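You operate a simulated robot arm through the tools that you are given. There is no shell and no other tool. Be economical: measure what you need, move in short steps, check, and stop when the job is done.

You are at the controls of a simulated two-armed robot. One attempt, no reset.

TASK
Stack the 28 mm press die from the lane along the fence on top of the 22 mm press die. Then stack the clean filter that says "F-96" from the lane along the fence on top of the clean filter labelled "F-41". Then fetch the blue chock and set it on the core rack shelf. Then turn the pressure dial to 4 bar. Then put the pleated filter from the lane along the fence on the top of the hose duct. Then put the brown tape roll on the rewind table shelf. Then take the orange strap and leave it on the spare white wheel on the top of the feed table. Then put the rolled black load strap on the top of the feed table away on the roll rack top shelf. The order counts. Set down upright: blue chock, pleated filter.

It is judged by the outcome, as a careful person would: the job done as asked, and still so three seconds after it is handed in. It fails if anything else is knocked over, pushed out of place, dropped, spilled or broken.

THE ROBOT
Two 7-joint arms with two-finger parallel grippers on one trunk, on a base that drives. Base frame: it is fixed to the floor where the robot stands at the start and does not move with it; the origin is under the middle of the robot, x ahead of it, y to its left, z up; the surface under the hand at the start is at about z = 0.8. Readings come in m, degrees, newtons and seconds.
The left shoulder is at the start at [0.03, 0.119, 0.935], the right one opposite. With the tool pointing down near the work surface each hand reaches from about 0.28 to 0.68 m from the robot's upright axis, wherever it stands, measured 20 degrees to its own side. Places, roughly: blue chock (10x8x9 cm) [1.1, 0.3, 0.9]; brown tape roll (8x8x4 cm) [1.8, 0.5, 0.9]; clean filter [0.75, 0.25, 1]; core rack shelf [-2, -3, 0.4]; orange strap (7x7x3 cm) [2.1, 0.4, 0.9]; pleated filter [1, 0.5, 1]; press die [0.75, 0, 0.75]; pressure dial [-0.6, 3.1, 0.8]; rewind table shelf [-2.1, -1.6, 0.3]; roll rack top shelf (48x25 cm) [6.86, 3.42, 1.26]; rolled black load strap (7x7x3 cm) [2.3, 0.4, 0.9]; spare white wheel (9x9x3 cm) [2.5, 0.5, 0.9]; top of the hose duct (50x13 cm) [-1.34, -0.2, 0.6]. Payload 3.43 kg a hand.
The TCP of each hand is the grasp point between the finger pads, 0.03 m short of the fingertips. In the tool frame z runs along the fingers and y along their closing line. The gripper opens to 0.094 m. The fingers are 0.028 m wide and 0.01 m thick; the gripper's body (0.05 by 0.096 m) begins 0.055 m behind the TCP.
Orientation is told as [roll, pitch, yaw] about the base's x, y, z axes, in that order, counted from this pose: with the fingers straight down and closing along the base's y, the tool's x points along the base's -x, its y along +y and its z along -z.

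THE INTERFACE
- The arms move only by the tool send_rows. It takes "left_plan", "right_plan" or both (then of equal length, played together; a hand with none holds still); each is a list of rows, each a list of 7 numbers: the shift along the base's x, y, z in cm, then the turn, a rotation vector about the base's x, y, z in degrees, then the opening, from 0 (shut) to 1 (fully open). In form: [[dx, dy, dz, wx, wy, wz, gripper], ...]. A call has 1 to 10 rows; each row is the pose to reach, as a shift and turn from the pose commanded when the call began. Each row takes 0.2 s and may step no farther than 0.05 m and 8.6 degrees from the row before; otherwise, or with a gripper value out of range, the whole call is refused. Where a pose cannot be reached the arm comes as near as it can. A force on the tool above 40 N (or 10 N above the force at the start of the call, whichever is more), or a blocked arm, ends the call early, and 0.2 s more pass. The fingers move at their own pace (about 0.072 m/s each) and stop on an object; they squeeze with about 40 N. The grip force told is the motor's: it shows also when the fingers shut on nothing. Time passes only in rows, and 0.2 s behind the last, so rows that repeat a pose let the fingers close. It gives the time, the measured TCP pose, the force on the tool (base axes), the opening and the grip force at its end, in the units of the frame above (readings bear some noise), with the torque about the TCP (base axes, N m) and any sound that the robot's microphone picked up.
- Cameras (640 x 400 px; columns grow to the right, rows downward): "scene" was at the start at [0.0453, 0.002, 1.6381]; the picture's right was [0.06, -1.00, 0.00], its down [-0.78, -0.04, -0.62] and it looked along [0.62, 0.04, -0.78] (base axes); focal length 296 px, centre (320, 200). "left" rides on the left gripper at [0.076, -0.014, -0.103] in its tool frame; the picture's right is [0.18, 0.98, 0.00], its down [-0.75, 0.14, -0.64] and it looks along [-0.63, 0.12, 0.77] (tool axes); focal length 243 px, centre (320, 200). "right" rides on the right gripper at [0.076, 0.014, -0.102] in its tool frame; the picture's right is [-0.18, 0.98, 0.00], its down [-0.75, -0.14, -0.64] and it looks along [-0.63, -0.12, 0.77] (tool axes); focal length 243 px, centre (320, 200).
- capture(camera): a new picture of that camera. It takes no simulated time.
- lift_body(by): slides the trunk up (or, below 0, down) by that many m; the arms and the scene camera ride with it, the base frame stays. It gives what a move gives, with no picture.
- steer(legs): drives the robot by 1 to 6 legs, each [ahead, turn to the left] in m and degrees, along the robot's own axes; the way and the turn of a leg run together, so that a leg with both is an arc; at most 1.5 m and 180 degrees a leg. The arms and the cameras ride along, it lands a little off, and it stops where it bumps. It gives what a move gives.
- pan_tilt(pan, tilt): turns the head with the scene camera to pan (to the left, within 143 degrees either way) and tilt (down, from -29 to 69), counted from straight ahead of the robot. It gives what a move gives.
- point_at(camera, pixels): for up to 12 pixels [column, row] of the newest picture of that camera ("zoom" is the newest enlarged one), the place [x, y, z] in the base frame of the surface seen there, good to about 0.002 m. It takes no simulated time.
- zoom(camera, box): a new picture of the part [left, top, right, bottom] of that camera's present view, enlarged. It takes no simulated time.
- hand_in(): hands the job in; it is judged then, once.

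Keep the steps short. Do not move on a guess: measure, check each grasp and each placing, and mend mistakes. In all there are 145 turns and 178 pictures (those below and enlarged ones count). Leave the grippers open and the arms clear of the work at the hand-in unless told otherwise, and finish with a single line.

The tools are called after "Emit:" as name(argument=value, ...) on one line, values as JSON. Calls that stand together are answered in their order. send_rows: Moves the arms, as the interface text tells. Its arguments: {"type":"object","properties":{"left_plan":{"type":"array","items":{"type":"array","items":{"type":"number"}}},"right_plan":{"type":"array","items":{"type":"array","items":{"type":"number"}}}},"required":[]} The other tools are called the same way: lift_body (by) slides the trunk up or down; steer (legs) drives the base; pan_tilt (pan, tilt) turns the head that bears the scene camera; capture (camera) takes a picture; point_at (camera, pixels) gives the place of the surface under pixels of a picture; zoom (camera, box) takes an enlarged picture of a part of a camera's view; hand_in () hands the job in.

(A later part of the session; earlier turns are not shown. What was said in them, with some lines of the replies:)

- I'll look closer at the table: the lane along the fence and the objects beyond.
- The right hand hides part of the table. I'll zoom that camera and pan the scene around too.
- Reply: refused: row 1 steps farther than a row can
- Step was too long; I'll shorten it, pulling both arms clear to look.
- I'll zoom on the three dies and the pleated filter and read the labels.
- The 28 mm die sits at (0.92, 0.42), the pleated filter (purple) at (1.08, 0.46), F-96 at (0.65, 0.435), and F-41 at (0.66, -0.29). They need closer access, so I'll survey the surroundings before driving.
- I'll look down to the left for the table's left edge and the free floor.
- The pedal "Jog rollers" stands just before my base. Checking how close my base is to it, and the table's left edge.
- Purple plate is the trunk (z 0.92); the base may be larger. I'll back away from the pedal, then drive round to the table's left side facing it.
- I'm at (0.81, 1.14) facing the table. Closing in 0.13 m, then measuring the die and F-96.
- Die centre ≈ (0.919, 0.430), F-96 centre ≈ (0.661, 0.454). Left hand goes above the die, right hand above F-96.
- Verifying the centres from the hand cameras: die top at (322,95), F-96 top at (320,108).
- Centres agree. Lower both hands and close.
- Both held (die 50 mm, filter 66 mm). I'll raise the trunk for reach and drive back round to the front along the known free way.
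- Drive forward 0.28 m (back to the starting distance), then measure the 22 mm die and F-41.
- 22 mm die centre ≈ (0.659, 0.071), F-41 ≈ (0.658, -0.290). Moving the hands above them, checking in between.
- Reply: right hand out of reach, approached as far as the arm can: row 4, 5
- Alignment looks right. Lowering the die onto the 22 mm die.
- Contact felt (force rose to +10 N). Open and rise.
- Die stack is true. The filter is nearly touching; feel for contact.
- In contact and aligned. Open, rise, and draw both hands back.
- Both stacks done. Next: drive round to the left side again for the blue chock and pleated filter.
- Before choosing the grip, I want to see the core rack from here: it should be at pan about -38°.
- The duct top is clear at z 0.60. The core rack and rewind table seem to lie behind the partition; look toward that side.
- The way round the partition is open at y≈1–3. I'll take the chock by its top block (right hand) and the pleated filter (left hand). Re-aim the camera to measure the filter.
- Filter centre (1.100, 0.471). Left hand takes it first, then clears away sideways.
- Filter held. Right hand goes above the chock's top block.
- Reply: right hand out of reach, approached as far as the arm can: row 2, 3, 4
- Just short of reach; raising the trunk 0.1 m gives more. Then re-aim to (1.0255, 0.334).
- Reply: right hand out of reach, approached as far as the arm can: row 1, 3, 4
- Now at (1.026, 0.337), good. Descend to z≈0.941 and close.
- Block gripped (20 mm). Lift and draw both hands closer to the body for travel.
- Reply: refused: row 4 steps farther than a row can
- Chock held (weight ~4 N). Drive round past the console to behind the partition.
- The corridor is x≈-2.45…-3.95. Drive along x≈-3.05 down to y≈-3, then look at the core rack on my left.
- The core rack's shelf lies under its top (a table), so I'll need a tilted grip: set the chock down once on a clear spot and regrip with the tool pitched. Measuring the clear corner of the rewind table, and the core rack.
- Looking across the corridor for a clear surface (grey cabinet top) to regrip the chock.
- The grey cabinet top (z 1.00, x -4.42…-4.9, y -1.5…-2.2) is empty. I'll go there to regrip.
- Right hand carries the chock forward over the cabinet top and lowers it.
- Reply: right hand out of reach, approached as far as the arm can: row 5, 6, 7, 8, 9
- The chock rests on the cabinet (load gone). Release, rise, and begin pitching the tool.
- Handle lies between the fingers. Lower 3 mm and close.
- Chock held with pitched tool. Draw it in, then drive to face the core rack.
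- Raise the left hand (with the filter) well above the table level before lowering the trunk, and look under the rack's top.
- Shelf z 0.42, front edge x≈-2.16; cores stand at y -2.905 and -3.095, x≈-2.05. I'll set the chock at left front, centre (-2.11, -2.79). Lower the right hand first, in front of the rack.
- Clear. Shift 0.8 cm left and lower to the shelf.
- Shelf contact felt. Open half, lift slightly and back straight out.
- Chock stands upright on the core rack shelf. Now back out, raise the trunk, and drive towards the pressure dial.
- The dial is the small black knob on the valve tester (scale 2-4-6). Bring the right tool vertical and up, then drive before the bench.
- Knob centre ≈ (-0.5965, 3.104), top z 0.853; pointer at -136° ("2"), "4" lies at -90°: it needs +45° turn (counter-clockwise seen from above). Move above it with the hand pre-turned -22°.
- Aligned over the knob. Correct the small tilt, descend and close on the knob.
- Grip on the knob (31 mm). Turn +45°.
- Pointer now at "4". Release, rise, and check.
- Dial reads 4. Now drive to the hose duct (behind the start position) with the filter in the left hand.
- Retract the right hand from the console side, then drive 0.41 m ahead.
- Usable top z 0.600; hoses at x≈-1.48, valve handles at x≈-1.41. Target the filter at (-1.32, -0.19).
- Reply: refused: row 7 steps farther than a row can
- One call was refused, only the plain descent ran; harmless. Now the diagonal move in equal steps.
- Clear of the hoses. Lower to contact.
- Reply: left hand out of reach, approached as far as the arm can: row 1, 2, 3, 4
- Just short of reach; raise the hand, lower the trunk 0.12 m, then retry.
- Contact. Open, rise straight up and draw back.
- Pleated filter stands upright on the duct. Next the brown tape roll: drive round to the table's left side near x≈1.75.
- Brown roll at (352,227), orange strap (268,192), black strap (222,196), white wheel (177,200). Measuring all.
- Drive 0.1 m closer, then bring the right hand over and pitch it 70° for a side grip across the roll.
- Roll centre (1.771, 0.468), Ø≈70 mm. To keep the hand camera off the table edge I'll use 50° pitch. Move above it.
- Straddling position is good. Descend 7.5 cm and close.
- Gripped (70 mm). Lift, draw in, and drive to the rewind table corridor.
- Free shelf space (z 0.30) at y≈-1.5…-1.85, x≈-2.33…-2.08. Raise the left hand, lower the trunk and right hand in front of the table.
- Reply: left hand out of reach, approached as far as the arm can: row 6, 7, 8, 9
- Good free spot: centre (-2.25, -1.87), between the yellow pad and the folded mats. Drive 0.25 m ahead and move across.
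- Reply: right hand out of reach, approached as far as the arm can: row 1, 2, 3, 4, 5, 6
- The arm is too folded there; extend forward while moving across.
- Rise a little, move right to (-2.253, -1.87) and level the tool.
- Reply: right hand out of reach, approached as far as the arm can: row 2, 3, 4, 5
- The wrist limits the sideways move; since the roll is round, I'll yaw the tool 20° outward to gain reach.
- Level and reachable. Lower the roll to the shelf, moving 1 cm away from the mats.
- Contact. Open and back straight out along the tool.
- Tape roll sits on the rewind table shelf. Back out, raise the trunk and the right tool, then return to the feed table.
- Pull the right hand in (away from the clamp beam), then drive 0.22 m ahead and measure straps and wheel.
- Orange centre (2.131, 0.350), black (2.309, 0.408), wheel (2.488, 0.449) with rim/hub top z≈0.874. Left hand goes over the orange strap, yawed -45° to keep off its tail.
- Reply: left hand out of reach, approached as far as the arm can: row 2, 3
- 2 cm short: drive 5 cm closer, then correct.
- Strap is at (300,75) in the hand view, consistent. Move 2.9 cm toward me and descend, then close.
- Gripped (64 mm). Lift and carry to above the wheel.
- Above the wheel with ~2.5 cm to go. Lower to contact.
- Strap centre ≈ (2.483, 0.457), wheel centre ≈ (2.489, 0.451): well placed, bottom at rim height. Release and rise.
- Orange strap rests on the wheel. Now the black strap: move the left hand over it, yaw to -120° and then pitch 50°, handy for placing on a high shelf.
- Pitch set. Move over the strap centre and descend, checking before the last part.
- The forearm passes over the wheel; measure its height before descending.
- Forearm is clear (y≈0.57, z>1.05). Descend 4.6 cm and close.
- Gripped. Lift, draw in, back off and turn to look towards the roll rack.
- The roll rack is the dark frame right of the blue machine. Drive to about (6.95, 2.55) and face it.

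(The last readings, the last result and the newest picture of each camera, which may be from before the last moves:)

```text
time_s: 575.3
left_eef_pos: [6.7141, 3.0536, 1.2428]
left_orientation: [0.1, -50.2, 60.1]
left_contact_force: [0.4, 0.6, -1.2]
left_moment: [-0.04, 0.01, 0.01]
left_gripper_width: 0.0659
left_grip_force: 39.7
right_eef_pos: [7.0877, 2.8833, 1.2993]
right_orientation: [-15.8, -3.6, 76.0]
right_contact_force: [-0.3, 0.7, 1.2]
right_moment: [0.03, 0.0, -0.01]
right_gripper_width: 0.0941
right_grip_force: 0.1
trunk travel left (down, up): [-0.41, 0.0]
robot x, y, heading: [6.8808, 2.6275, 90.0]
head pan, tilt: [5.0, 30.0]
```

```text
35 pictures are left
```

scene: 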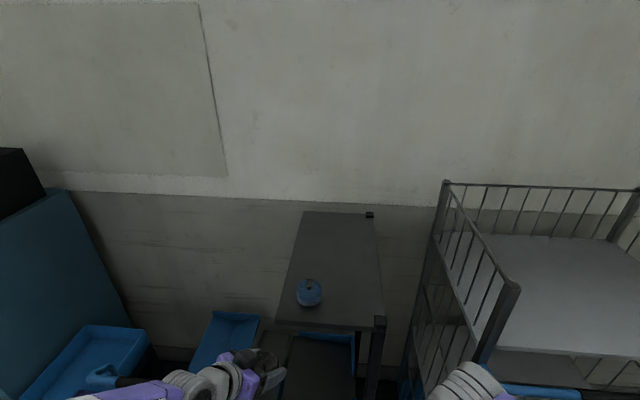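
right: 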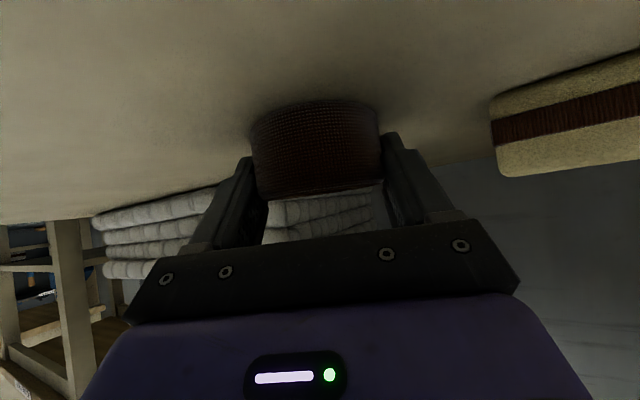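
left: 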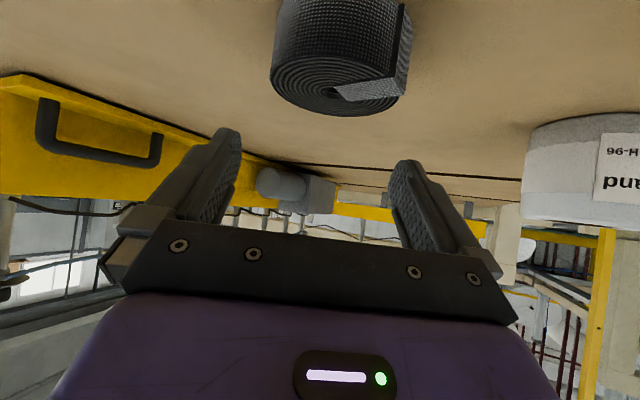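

Emit:
point_at(camera="scene", pixels=[[278, 318], [382, 318], [308, 215], [370, 218], [309, 287], [350, 290], [355, 260], [345, 305], [300, 240], [235, 325], [228, 365], [440, 190]])

Emit:
zoom(camera="scene", box=[220, 200, 460, 350])

```text
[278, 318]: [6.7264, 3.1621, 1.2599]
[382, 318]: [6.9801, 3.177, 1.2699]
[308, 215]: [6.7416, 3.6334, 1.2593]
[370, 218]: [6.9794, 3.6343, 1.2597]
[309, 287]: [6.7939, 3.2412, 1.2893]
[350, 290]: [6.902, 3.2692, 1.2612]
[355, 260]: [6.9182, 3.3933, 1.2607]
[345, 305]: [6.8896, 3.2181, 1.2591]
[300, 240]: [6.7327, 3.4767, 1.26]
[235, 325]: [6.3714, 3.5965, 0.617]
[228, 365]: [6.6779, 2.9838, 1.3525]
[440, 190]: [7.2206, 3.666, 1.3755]
```

```text
2.67 times, centred on (340, 275) of scene
```

zoom: 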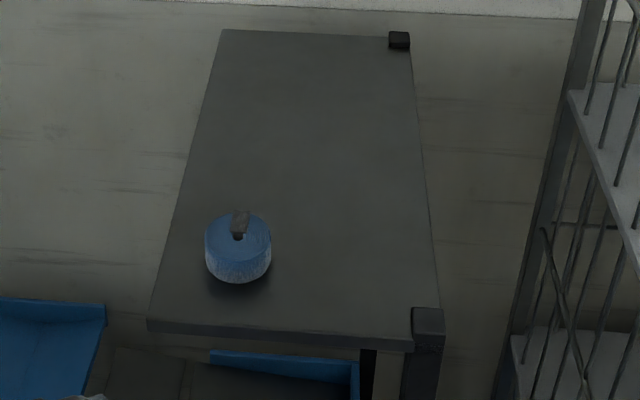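

Shelf top z 1.26, x 6.73–6.98, y 3.16–3.64; a blue strap sits at (6.794, 3.248). I'll place the black one at (6.905, 3.33), with the tool turned to point straight ahead so its camera clears the blue one.

Emit:
send_rows(left_plan=[[0, 0, 4.3, 0, 0, 7.5, 0], [0, 0, 8.6, 0, 0, 15, 0], [0, 0, 13, 0, 0, 22.5, 0], [2.7, 3.9, 13, 0, 0, 30, 0], [5.4, 7.8, 13, 0, 0, 30, 0], [8.1, 11.7, 13, 0, 0, 30, 0], [10.8, 15.6, 13, 0, 0, 30, 0], [13.5, 19.5, 13, 0, 0, 30, 0], [16.2, 23.4, 13, 0, 0, 30, 0], [18.9, 27.3, 13, 0, 0, 30, 0]])

Emit:
zoom(camera="scene", box=[220, 180, 460, 330])

Emit:
capture(camera="left")

```text
time_s: 577.5
left_eef_pos: [6.9108, 3.2828, 1.3683]
left_orientation: [0.3, -50.3, 90.0]
left_contact_force: [-0.9, -0.5, -0.6]
left_moment: [0.01, 0.02, -0.01]
left_gripper_width: 0.0655
left_grip_force: 40.4
left hand out of reach, approached as far as the arm can: row 1, 2, 9, 10
right_eef_pos: [7.0879, 2.8836, 1.2993]
right_orientation: [-15.7, -3.4, 76.0]
right_contact_force: [0.6, -0.3, 0.9]
right_moment: [0.01, 0.02, 0.01]
right_gripper_width: 0.0941
right_grip_force: 0.2
trunk travel left (down, up): [-0.41, 0.0]
robot x, y, heading: [6.8814, 2.6309, 90.3]
head pan, tilt: [5.0, 30.0]
```

```text
2.67 times, centred on (340, 255) of scene
```

zoom: 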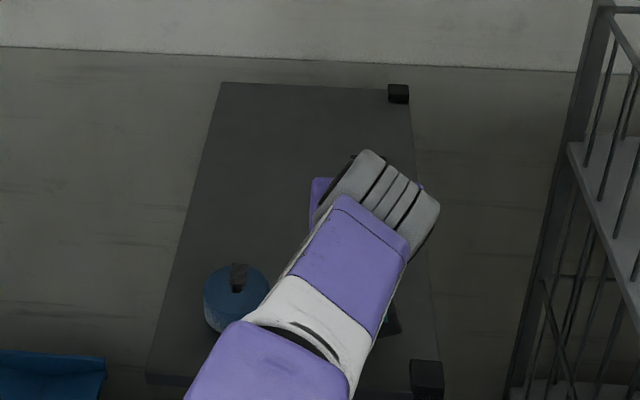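

```text
32 pictures are left
```

left: 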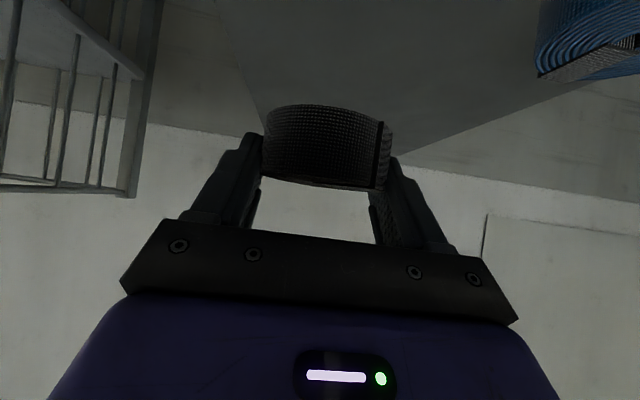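

Close enough: place at about (6.91, 3.295). Lower toward the shelf.

Emit:
send_rows(left_plan=[[0, 0, -2.5, 0, 0, 0, 0], [0, 0.6, -5, 0, 0, 0, 0], [0, 1.2, -6.5, 0, 0, 0, 0], [0, 1.2, -7.1, 0, 0, 0, 0], [0, 1.2, -7.4, 0, 0, 0, 0]])

Emit:
capture(camera="left")

Emit:
zoom(camera="scene", box=[220, 180, 460, 330])

```text
time_s: 578.7
left_eef_pos: [6.9113, 3.2883, 1.2913]
left_orientation: [0.2, -50.4, 90.2]
left_contact_force: [0.2, -0.2, 0.5]
left_moment: [-0.01, -0.01, -0.01]
left_gripper_width: 0.0656
left_grip_force: 39.7
left hand out of reach, approached as far as the arm can: row 3, 4, 5
right_eef_pos: [7.0874, 2.8829, 1.3002]
right_orientation: [-15.7, -3.6, 76.1]
right_contact_force: [0.0, 0.1, -0.1]
right_moment: [-0.02, 0.03, 0.01]
right_gripper_width: 0.0938
right_grip_force: 0.1
trunk travel left (down, up): [-0.41, 0.0]
robot x, y, heading: [6.8794, 2.6252, 90.1]
head pan, tilt: [5.0, 30.0]
```

```text
31 pictures are left
```

left: 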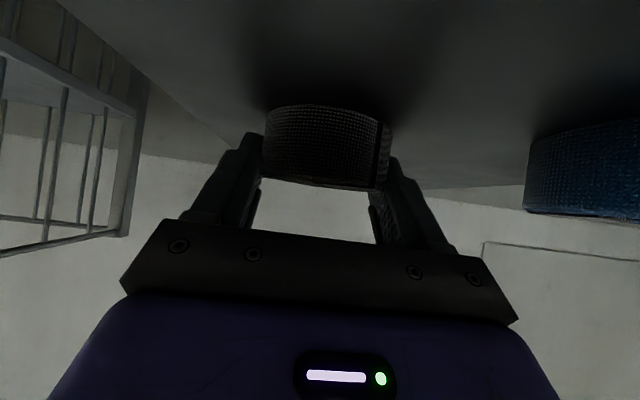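

```text
2.67 times, centred on (340, 255) of scene
```

zoom: 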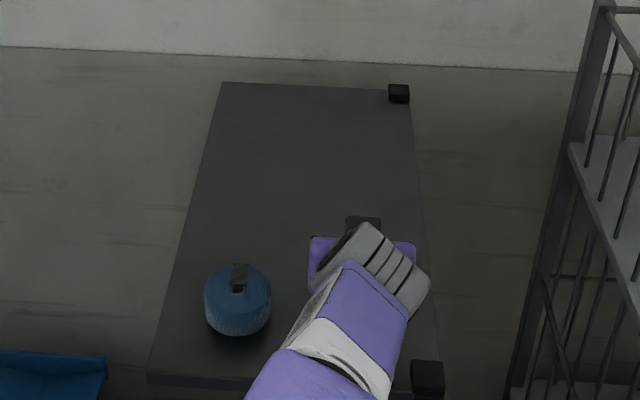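

Emit:
send_rows(left_plan=[[0, 0, -0.15, 0, 0, 0, 0], [0, 0, -0.3, 0, 0, 0, 0], [0, 0, -0.4, 0, 0, 0, 0]])

```text
time_s: 579.5
left_eef_pos: [6.9109, 3.2885, 1.2928]
left_orientation: [-0.1, -50.8, 90.2]
left_contact_force: [-1.4, 5.8, 18.7]
left_moment: [-0.27, 0.07, -0.05]
left_gripper_width: 0.0655
left_grip_force: 40.5
right_eef_pos: [7.0869, 2.8821, 1.3007]
right_orientation: [-15.8, -3.6, 76.1]
right_contact_force: [-0.5, 0.2, 0.0]
right_moment: [0.0, 0.01, -0.01]
right_gripper_width: 0.094
right_grip_force: 0.0
trunk travel left (down, up): [-0.41, 0.0]
robot x, y, heading: [6.8841, 2.6273, 90.3]
head pan, tilt: [5.0, 30.0]
```

Firm contact. Ease up, open, and withdraw up and back.

Emit:
send_rows(left_plan=[[0, 0, 0.3, 0, 0, 0, 0], [0, 0, 0.3, 0, 0, 0, 0.8], [0, 0, 0.3, 0, 0, 0, 1], [0, 0, 0.3, 0, 0, 0, 1], [0, 0, 3, 0, 0, 0, 1], [0, -1, 7, 0, 0, 0, 1], [0, -5, 9, 0, 0, 0, 1], [0, -9.5, 9, 0, 0, 0, 1], [0, -14, 9, 0, 0, 0, 1], [0, -18.5, 9, 0, 0, 0, 1]])

Emit:
zoom(camera="scene", box=[220, 180, 460, 330])

```text
time_s: 581.7
left_eef_pos: [6.9108, 3.1, 1.381]
left_orientation: [0.1, -50.3, 90.2]
left_contact_force: [-0.2, -1.2, 0.2]
left_moment: [0.02, 0.0, 0.01]
left_gripper_width: 0.0938
left_grip_force: 0.1
right_eef_pos: [7.0858, 2.8817, 1.3025]
right_orientation: [-15.8, -3.7, 76.0]
right_contact_force: [-0.6, -0.4, 0.6]
right_moment: [0.03, -0.02, 0.03]
right_gripper_width: 0.0941
right_grip_force: 0.1
trunk travel left (down, up): [-0.41, 0.0]
robot x, y, heading: [6.8798, 2.6271, 90.1]
head pan, tilt: [5.0, 30.0]
```

```text
2.67 times, centred on (340, 255) of scene
```

zoom: 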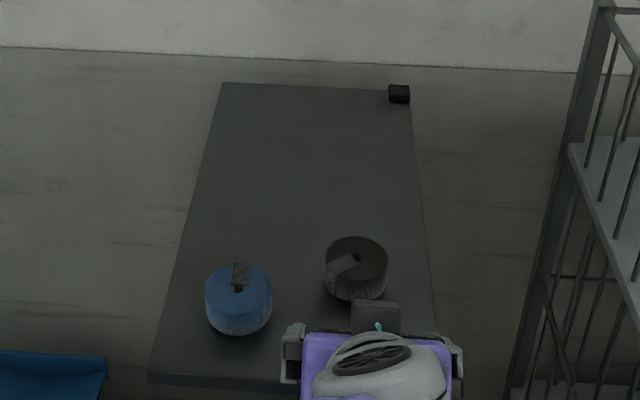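

Black strap lies on the roll rack's top shelf beside the blue one. Back away to leave the arms clear.

Emit:
steer(legs=[[-0.4, 0]])

Emit:
capture(camera="scene")

```text
time_s: 584.2
left_eef_pos: [6.913, 2.7039, 1.3795]
left_orientation: [0.1, -50.2, 89.9]
left_contact_force: [0.3, 0.3, -0.5]
left_moment: [0.01, 0.02, -0.03]
left_gripper_width: 0.0939
left_grip_force: 0.2
right_eef_pos: [7.0887, 2.4833, 1.2996]
right_orientation: [-15.9, -3.5, 75.8]
right_contact_force: [0.6, 0.3, 0.2]
right_moment: [0.01, -0.01, -0.01]
right_gripper_width: 0.0941
right_grip_force: 0.0
trunk travel left (down, up): [-0.41, 0.0]
robot x, y, heading: [6.8823, 2.2314, 90.2]
head pan, tilt: [5.0, 30.0]
```

```text
28 pictures are left
```

scene: 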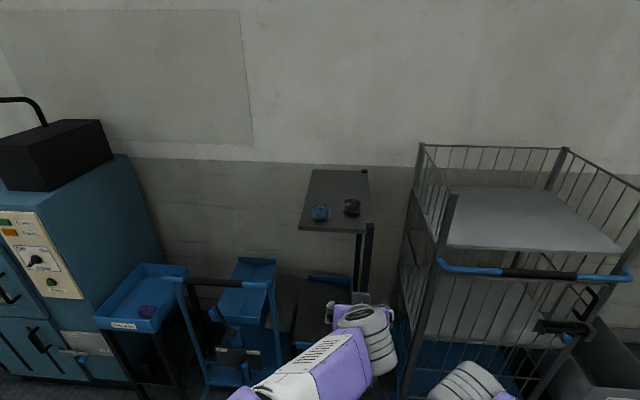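

Everything has been placed and checked, the grippers are open and the arms are clear. Handing in.

Emit:
hand_in()

```text
The job is handed in.
```

All eight steps were done in the order asked and each placing was checked by camera; the job is handed in with the grippers open and the arms clear.
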